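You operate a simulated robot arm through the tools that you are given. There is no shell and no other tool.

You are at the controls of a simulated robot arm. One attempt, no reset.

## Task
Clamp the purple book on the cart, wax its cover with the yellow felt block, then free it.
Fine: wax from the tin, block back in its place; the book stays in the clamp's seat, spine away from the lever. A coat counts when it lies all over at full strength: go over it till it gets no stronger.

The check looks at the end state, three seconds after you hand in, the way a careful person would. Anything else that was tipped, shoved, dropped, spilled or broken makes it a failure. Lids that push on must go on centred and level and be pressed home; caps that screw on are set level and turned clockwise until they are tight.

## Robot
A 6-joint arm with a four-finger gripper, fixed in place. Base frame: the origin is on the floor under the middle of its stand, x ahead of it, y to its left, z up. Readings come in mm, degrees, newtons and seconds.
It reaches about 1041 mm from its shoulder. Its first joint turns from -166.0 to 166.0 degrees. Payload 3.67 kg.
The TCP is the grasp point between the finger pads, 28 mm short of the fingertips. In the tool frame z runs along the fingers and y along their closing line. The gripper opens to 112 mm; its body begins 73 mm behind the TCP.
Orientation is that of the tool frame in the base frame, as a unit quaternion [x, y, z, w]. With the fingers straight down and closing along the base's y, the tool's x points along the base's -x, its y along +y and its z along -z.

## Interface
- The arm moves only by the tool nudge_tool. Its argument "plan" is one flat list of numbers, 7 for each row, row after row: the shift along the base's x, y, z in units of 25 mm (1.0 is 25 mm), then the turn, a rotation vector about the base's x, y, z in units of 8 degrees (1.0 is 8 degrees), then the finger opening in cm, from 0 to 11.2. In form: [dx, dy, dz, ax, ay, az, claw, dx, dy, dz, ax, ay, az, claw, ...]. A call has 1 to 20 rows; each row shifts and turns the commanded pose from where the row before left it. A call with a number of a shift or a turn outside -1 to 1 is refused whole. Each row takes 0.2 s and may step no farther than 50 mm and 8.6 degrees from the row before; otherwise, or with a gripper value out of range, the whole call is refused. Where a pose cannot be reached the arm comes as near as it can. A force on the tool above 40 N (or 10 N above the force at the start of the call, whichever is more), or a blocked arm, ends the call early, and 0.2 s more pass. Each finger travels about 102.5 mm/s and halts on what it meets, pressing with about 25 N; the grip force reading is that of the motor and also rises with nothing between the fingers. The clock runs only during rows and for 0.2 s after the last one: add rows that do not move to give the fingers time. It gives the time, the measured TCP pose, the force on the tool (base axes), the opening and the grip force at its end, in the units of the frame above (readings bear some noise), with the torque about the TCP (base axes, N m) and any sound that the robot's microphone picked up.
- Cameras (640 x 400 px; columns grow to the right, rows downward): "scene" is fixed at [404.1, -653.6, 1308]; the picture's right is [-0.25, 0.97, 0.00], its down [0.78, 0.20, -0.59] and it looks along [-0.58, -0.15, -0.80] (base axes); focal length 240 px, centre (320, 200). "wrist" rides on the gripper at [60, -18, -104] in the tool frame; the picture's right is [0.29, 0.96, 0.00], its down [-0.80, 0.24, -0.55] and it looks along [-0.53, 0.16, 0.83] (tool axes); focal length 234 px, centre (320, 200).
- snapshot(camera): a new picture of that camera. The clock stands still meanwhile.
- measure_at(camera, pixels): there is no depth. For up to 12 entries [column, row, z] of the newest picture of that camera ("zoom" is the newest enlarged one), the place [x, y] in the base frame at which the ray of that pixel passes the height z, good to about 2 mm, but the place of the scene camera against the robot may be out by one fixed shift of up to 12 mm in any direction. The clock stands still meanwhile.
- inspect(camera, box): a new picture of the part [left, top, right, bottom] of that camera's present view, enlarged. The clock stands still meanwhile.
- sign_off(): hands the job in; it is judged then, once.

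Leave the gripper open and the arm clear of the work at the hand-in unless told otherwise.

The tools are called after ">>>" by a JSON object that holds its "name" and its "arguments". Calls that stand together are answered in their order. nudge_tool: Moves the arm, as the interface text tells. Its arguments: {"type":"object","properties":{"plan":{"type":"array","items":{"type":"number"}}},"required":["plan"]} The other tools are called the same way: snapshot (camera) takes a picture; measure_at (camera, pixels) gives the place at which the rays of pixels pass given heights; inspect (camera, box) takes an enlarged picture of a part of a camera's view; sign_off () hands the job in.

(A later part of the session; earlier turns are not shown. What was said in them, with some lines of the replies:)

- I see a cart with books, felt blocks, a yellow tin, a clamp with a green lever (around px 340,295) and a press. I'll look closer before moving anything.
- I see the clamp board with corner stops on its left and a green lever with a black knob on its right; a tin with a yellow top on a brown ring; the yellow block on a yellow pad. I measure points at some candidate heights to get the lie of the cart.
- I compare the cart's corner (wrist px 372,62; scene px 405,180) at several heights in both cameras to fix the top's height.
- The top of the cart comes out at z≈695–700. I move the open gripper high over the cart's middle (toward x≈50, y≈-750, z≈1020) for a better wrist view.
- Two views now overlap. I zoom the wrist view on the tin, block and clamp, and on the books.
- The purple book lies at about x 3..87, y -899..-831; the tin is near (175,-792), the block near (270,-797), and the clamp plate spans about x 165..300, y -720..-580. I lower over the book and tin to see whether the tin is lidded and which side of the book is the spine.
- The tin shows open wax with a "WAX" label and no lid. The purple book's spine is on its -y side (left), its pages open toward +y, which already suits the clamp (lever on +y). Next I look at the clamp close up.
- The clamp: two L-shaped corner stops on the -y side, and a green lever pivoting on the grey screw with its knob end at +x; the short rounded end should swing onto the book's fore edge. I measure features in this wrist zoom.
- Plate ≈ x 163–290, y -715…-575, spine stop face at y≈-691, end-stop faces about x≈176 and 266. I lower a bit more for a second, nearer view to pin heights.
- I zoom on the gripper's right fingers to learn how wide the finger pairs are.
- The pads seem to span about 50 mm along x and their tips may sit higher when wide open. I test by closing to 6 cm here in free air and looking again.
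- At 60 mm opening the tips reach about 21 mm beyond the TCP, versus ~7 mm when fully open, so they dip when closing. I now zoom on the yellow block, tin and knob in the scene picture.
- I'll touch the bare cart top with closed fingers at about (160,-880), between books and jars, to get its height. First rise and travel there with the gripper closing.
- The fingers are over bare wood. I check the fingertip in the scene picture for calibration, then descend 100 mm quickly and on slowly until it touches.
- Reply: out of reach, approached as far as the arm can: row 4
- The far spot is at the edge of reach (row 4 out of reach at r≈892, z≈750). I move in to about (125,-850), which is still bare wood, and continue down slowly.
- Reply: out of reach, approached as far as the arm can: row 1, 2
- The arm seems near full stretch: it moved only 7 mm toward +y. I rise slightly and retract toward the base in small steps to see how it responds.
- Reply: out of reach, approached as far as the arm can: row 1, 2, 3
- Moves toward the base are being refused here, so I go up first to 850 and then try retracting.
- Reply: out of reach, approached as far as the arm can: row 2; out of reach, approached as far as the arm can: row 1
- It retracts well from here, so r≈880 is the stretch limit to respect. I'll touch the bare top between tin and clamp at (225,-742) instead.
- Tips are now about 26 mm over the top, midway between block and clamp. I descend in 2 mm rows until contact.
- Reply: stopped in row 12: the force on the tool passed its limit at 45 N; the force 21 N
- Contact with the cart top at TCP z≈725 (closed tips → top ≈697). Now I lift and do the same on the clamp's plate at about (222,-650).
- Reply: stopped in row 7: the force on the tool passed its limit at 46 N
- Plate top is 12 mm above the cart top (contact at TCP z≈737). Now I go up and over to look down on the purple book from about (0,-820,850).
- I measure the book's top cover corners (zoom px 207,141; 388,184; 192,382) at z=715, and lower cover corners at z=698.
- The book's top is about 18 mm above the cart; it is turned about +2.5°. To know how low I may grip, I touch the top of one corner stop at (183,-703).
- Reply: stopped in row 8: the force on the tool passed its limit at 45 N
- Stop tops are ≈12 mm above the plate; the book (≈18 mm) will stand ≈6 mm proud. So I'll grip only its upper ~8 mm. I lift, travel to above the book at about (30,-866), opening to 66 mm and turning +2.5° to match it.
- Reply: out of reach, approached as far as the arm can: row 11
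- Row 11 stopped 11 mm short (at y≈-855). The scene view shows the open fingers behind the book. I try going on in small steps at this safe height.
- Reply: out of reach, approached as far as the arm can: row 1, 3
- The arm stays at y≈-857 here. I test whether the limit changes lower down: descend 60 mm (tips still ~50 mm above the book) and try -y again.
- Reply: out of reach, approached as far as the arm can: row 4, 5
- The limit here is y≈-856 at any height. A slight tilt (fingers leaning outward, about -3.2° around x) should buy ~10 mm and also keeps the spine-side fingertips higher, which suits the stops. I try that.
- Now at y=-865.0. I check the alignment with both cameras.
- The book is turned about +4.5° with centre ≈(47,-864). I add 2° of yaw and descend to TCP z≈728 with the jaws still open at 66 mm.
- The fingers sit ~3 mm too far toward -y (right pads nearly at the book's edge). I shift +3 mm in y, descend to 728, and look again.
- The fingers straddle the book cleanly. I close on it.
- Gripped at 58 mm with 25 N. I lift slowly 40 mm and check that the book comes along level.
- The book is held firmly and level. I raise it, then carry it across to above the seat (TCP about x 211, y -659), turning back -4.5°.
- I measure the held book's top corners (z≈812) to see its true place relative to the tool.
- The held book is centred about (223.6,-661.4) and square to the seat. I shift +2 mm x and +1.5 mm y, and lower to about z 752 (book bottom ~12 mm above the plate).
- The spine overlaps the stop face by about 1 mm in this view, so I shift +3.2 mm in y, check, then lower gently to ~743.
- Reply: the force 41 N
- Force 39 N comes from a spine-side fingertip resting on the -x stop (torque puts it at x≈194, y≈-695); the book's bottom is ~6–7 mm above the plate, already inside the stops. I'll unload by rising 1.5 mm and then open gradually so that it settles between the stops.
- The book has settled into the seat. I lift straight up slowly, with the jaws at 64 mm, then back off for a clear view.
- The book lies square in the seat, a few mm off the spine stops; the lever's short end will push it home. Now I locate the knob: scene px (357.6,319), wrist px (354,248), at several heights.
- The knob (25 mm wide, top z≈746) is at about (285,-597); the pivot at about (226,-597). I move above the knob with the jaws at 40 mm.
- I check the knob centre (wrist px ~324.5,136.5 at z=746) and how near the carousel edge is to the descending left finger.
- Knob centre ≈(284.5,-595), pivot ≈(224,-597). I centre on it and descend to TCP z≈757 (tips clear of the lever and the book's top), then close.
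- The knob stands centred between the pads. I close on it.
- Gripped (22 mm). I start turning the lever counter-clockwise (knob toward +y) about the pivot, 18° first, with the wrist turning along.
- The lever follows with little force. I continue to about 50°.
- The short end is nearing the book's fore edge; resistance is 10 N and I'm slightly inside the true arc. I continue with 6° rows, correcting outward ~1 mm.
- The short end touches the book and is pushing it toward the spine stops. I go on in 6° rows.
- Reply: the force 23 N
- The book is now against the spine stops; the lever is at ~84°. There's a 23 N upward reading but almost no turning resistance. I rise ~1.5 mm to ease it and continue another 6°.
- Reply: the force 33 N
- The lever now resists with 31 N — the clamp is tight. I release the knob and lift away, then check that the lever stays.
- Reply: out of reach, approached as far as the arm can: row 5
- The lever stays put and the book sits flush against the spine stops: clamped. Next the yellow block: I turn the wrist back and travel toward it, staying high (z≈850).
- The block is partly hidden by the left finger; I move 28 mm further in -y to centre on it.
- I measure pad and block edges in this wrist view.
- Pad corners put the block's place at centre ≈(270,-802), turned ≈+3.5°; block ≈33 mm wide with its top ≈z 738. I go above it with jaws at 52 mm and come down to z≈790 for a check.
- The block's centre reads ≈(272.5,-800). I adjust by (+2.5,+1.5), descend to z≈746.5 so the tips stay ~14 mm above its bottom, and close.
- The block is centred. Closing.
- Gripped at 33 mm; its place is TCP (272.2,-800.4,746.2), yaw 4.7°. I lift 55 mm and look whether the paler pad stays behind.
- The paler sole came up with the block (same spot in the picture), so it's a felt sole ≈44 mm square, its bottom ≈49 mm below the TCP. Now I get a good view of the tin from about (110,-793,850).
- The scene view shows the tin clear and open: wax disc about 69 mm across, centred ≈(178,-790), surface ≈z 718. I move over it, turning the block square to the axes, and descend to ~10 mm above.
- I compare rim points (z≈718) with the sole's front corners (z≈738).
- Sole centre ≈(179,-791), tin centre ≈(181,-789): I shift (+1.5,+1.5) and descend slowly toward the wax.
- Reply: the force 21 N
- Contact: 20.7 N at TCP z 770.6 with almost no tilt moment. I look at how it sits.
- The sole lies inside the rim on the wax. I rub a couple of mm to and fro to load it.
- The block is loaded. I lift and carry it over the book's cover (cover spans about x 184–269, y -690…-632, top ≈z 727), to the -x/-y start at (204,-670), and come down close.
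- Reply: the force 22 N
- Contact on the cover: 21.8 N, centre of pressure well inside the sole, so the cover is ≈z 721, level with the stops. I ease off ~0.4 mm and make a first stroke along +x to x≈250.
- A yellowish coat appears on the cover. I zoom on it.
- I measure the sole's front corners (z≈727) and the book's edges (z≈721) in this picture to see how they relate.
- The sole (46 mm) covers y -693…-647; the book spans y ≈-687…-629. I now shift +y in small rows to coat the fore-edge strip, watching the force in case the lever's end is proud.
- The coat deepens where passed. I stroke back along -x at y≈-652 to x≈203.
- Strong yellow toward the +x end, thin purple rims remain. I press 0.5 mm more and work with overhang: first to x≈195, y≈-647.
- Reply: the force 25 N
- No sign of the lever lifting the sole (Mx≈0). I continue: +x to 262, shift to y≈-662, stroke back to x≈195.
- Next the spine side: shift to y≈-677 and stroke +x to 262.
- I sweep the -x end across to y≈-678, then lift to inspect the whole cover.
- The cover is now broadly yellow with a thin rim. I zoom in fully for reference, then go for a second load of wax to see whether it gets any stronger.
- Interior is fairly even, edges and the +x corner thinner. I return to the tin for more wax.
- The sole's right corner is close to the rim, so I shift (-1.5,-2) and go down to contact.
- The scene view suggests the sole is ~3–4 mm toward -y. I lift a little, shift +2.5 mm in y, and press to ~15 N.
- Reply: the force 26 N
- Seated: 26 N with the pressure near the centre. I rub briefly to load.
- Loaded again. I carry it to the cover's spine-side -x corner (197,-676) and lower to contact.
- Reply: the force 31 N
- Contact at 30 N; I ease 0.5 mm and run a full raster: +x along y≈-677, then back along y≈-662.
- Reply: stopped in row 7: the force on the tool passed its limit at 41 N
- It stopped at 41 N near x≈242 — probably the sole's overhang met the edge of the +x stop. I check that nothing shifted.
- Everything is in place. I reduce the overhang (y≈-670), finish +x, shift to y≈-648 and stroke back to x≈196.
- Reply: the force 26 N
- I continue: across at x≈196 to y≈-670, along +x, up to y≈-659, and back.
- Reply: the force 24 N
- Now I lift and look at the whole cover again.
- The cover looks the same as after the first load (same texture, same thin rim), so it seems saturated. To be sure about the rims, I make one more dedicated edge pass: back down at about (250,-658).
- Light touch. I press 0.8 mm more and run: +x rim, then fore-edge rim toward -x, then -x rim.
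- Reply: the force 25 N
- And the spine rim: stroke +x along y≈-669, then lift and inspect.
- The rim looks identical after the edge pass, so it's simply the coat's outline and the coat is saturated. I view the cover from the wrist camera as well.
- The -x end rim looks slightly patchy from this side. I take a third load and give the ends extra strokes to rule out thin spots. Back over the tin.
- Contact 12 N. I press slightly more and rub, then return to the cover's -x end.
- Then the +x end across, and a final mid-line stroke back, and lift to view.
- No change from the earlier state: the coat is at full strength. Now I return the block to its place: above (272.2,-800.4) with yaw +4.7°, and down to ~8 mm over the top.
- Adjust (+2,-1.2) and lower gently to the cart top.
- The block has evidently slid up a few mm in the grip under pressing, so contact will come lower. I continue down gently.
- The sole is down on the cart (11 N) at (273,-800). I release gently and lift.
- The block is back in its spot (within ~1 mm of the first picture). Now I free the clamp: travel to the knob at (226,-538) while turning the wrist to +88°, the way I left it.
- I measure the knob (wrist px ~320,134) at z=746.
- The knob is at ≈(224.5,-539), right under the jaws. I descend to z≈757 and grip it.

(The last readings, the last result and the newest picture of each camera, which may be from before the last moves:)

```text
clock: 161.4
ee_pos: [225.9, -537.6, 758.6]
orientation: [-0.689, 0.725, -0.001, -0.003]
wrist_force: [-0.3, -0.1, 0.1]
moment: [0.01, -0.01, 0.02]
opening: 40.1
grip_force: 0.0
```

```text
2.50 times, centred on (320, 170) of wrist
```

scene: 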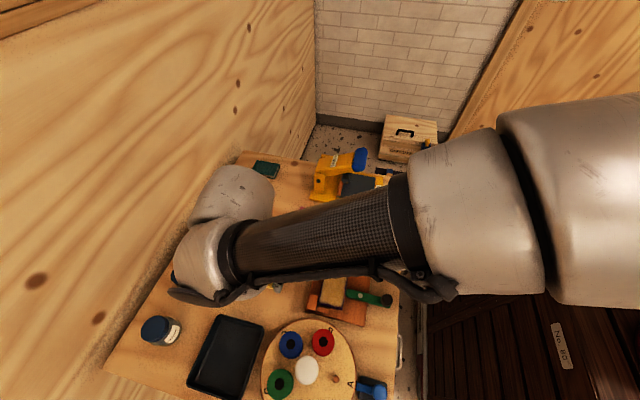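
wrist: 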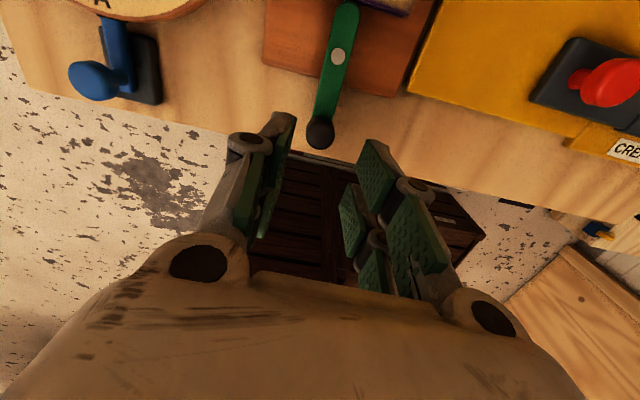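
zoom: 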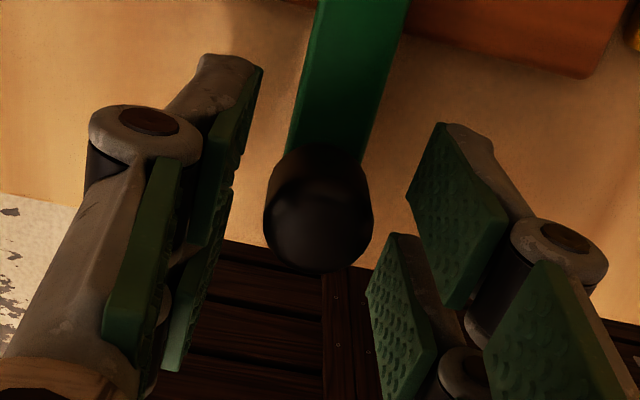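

>>> {"name": "nudge_tool", "arguments": {"plan": [0, 0, -0.04, 0, 0, 0, 3.0, 0, 0, 0, 0, 0, 0, 1.8, 0, 0, 0, 0, 0, 0, 1.8]}}

```text
clock: 162.2
ee_pos: [225.5, -536.7, 757.2]
orientation: [-0.688, 0.725, -0.001, -0.002]
wrist_force: [-0.6, 1.9, 0.1]
moment: [0.11, -0.02, -0.02]
opening: 22.2
grip_force: 44.9
```

Gripped. I turn the lever back clockwise in 6° steps, first 18°.

>>> {"name": "nudge_tool", "arguments": {"plan": [0.248, -0.017, 0, 0, 0, -0.75, 1.8, 0.245, -0.043, 0, 0, 0, -0.75, 1.8, 0.239, -0.069, 0, 0, 0, -0.75, 1.8]}}

>>> {"name": "inspect", "arguments": {"camera": "scene", "box": [292, 250, 400, 340]}}

```text
clock: 163.0
ee_pos: [242.7, -540.7, 757.4]
orientation: [-0.568, 0.823, -0.001, -0.001]
wrist_force: [6.6, 6.0, 4.3]
moment: [0.71, -0.18, 0.2]
opening: 22.2
grip_force: 45.0
```

```text
4.44 times, centred on (346, 295) of scene
```

zoom: 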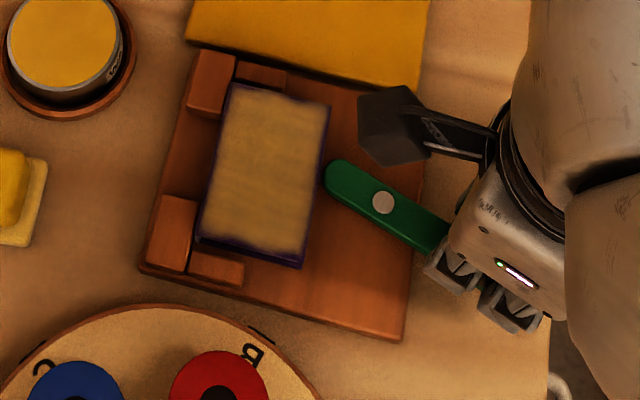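

The lever turns back freely, the book stays. I continue the arc.

>>> {"name": "nudge_tool", "arguments": {"plan": [0.23, -0.093, 0, 0, 0, -0.75, 1.8, 0.22, -0.116, 0, 0, 0, -0.75, 1.8, 0.206, -0.139, 0, 0, 0, -0.75, 1.8, 0.19, -0.16, 0, 0, 0, -0.75, 1.8, 0.173, -0.179, 0, 0, 0, -0.75, 1.8]}}

```text
clock: 164.2
ee_pos: [269.4, -558.6, 756.7]
orientation: [-0.334, 0.943, -0.002, -0.002]
wrist_force: [8.8, 17.5, 23.3]
moment: [0.53, -0.41, -0.32]
opening: 22.1
grip_force: 44.9
```

Some bind (18 N radial, 23 N up): I correct outward ~1.5 mm and up ~1.5 mm, and continue.

>>> {"name": "nudge_tool", "arguments": {"plan": [0.04, 0.04, 0.06, 0, 0, 0, 1.8, 0.153, -0.196, 0, 0, 0, -0.75, 1.8, 0.132, -0.211, 0, 0, 0, -0.75, 1.8, 0.109, -0.224, 0, 0, 0, -0.75, 1.8]}}

>>> {"name": "inspect", "arguments": {"camera": "scene", "box": [292, 250, 400, 340]}}

```text
clock: 165.2
ee_pos: [279.2, -574.1, 756.0]
orientation: [-0.183, 0.983, -0.001, -0.001]
wrist_force: [-2.9, 2.7, -19.9]
moment: [-0.11, 0.04, -0.17]
opening: 22.0
grip_force: 44.8
```

```text
4.44 times, centred on (346, 295) of scene
```

zoom: 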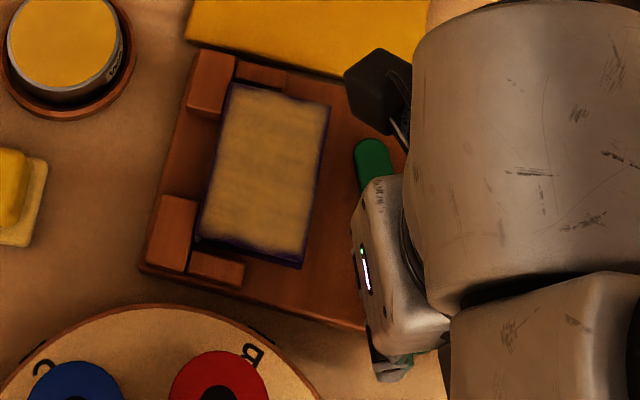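

I continue to the lever's original open position.

>>> {"name": "nudge_tool", "arguments": {"plan": [0.085, -0.234, -0.05, 0, 0, -0.75, 1.8, 0.06, -0.242, 0, 0, 0, -0.75, 1.8, 0.034, -0.246, 0, 0, 0, -0.75, 1.8, 0.008, -0.1, 0, 0, 0, -0.35, 1.8]}}

>>> {"name": "inspect", "arguments": {"camera": "scene", "box": [292, 250, 400, 340]}}

>>> {"name": "snapshot", "arguments": {"camera": "wrist"}}

```text
clock: 166.2
ee_pos: [282.7, -594.7, 755.7]
orientation: [-0.003, 1.0, -0.002, -0.002]
wrist_force: [-29.7, -4.0, -19.4]
moment: [-0.01, 1.1, 0.18]
opening: 21.8
grip_force: 45.2
```

```text
4.44 times, centred on (346, 295) of scene
```

zoom: 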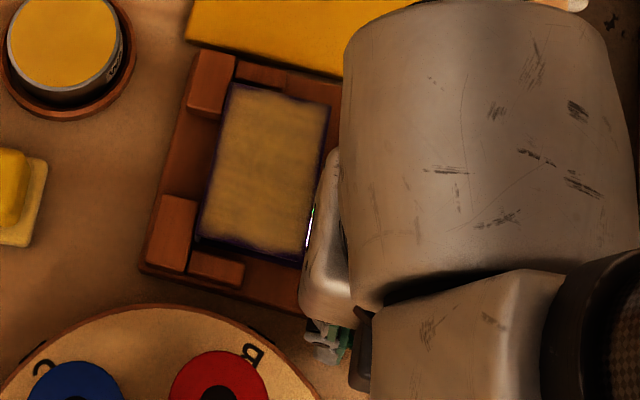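

```text
taken
```

wrist: 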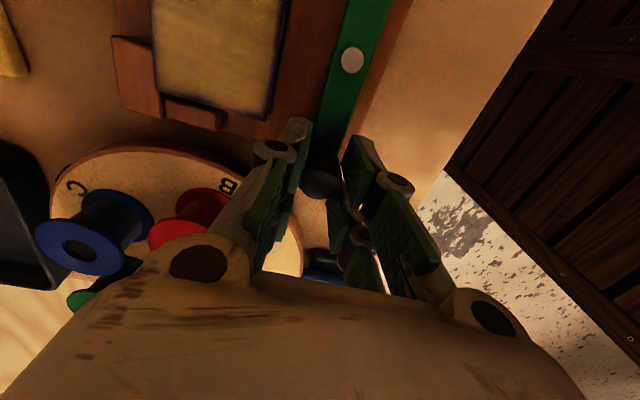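

The lever is back in its open position. I ease the strain, open just to 33 mm, and lift straight up.

>>> {"name": "nudge_tool", "arguments": {"plan": [-0.06, 0, -0.05, 0, 0, 0, 1.8, 0, 0, 0, 0, 0, 0, 2.8, 0, 0, 0, 0, 0, 0, 3.3, 0, 0, 0, 0, 0, 0, 3.3, 0, 0, 0.4, 0, 0, 0, 3.3, 0, 0, 0.8, 0, 0, 0, 3.3, 0, 0, 1, 0, 0, 0, 3.3, 0, 0, 1, 0, 0, 0, 3.3, 0, 0, 1, 0, 0, 0, 5.0, 0, 0, 0, 0, 0, 0, 6.0]}}

>>> {"name": "snapshot", "arguments": {"camera": "wrist"}}

```text
clock: 168.4
ee_pos: [282.5, -593.8, 859.2]
orientation: [-0.004, 1.0, -0.002, -0.002]
wrist_force: [-0.8, -0.4, -0.8]
moment: [0.02, 0.0, 0.01]
opening: 60.2
grip_force: 0.0
```

```text
taken
```

wrist: 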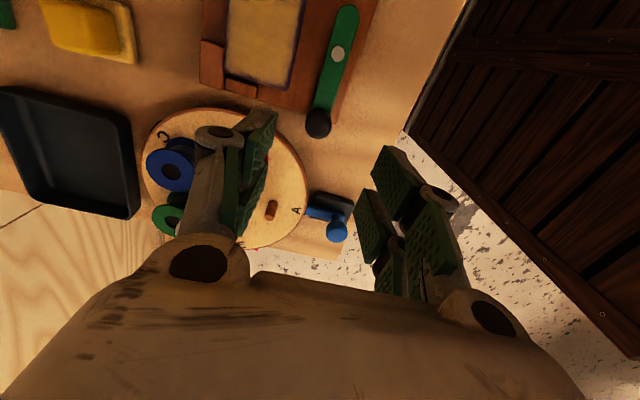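

All released. I raise the arm and retreat toward the starting pose, gripper open, then make a full check.

>>> {"name": "nudge_tool", "arguments": {"plan": [0, 0, 1, 0, 0, 0, 8, -0.3, 0, 1, 0, 0, 0, 10, -0.6, 0, 1, 0, 0, 0, 11.2, -1, 0, 1, 0, 0, 0, 11.2, -1, 0, 1, 0, 0, 0, 11.2, -1, 0, 1, 0, 0, 0, 11.2, -1, 0, 0.5, 0, 0, 0, 11.2, -1, 0.1, 0, 0, 0, 0, 11.2, -1, 0.1, 0, 0, 0, 0, 11.2, -1, 0.1, 0, 0, 0, 0, 11.2, -1, 0.1, 0, 0, 0, 0, 11.2, -1, 0.1, 0, 0, 0, 0, 11.2, -1, 0.1, 0, 0, 0, 0, 11.2, -1, 0.1, 0, 0, 0, 0, 11.2, -1, 0.1, 0, 0, 0, 0, 11.2, -1, 0.1, 0, 0, 0, 0, 11.2, -1, 0.1, 0, 0, 0, 0, 11.2, -1, 0, 0, 0, 0, 0, 11.2, -0.8, 0, 0, 0, 0, 0, 11.2, 0, 0, 0, 0, 0, 0, 11.2]}}

>>> {"name": "snapshot", "arguments": {"camera": "scene"}}

>>> {"name": "inspect", "arguments": {"camera": "scene", "box": [292, 250, 400, 340]}}

>>> {"name": "inspect", "arguments": {"camera": "scene", "box": [313, 264, 353, 314]}}

>>> {"name": "inspect", "arguments": {"camera": "scene", "box": [220, 230, 400, 342]}}

```text
clock: 172.6
ee_pos: [-134.0, -567.0, 1022.3]
orientation: [-0.003, 1.0, -0.001, -0.002]
wrist_force: [0.4, 0.1, -0.8]
moment: [-0.02, -0.02, 0.01]
opening: 111.9
grip_force: 0.0
```

```text
taken
```

scene: 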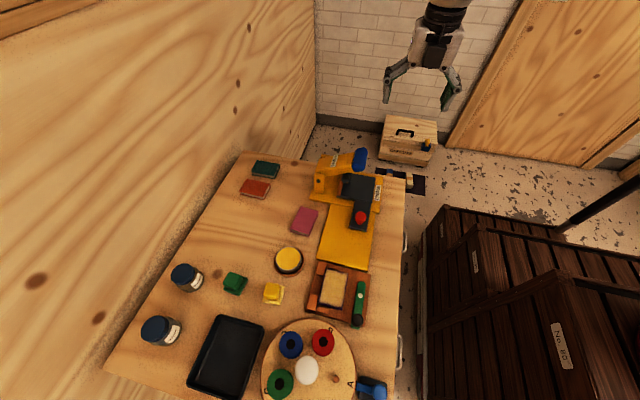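

```text
4.44 times, centred on (346, 295) of scene
```

zoom: 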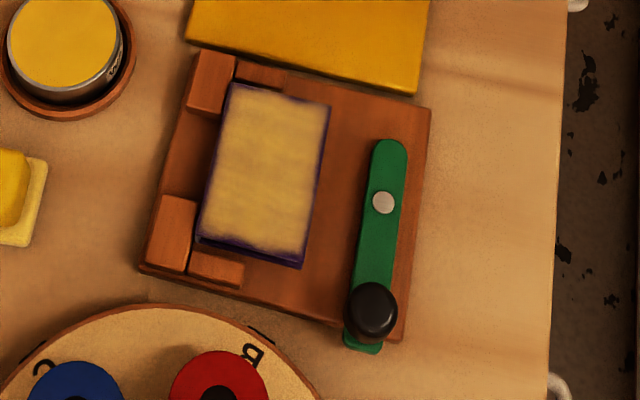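

```text
8.00 times, centred on (333, 289) of scene
```

zoom: 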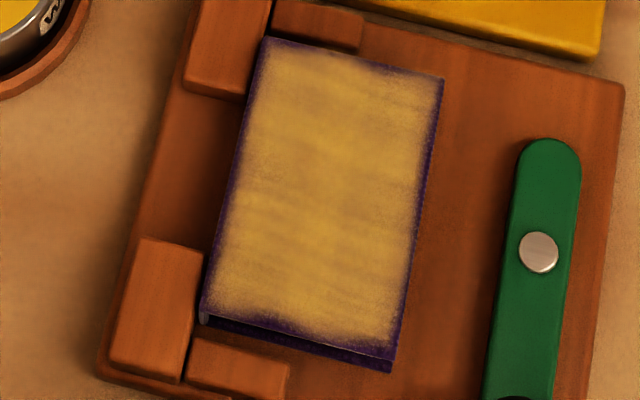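

```text
3.56 times, centred on (310, 286) of scene
```

zoom: 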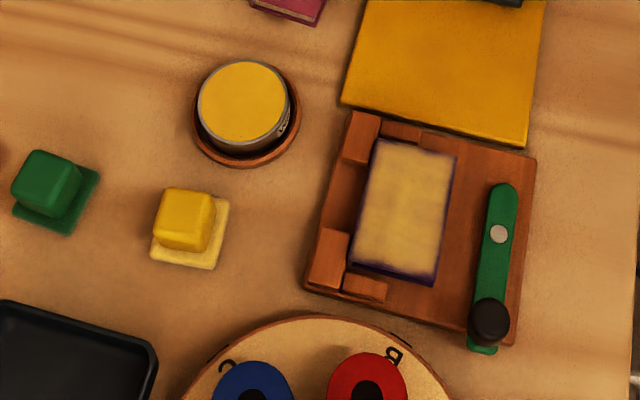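

Final state: the cover is evenly yellow and unchanged over the last two loads. The book is in the seat with its spine against the stops, away from the lever, and the lever is back open. The block is in its place, the tin is in its ring, and everything else is where it was. The arm is clear with the gripper open, so I hand in.

>>> {"name": "sign_off", "arguments": {}}

```text
The job is handed in.
```

I clamped the purple book, waxed its cover with the yellow felt block and freed it again. The job is handed in, but no verdict has come back.

- **Book:** it sits in the clamp's seat with its spine against the stops, away from the lever. The lever is back in its open position.
- **Wax:** I loaded the block from the tin three times and went over the whole cover, edges included. The second and third loads made no visible difference, so I judged the coat to be at full strength. A thin purple rim of roughly 3 mm stays visible around the cover. It did not change even after dedicated edge strokes, so I took it as the coat's outline rather than bare cover.
- **Block:** it is back where it stood, within about 1 mm going by the pictures.
- **Set-down and force stop:** the book dropped about 7 mm into the seat when I let it go. One waxing stroke stopped early at 41 N. I saw no harm from either.
- **Rest of the cart:** the tin and everything else look unmoved in the last scene picture. The arm is clear and the gripper open.
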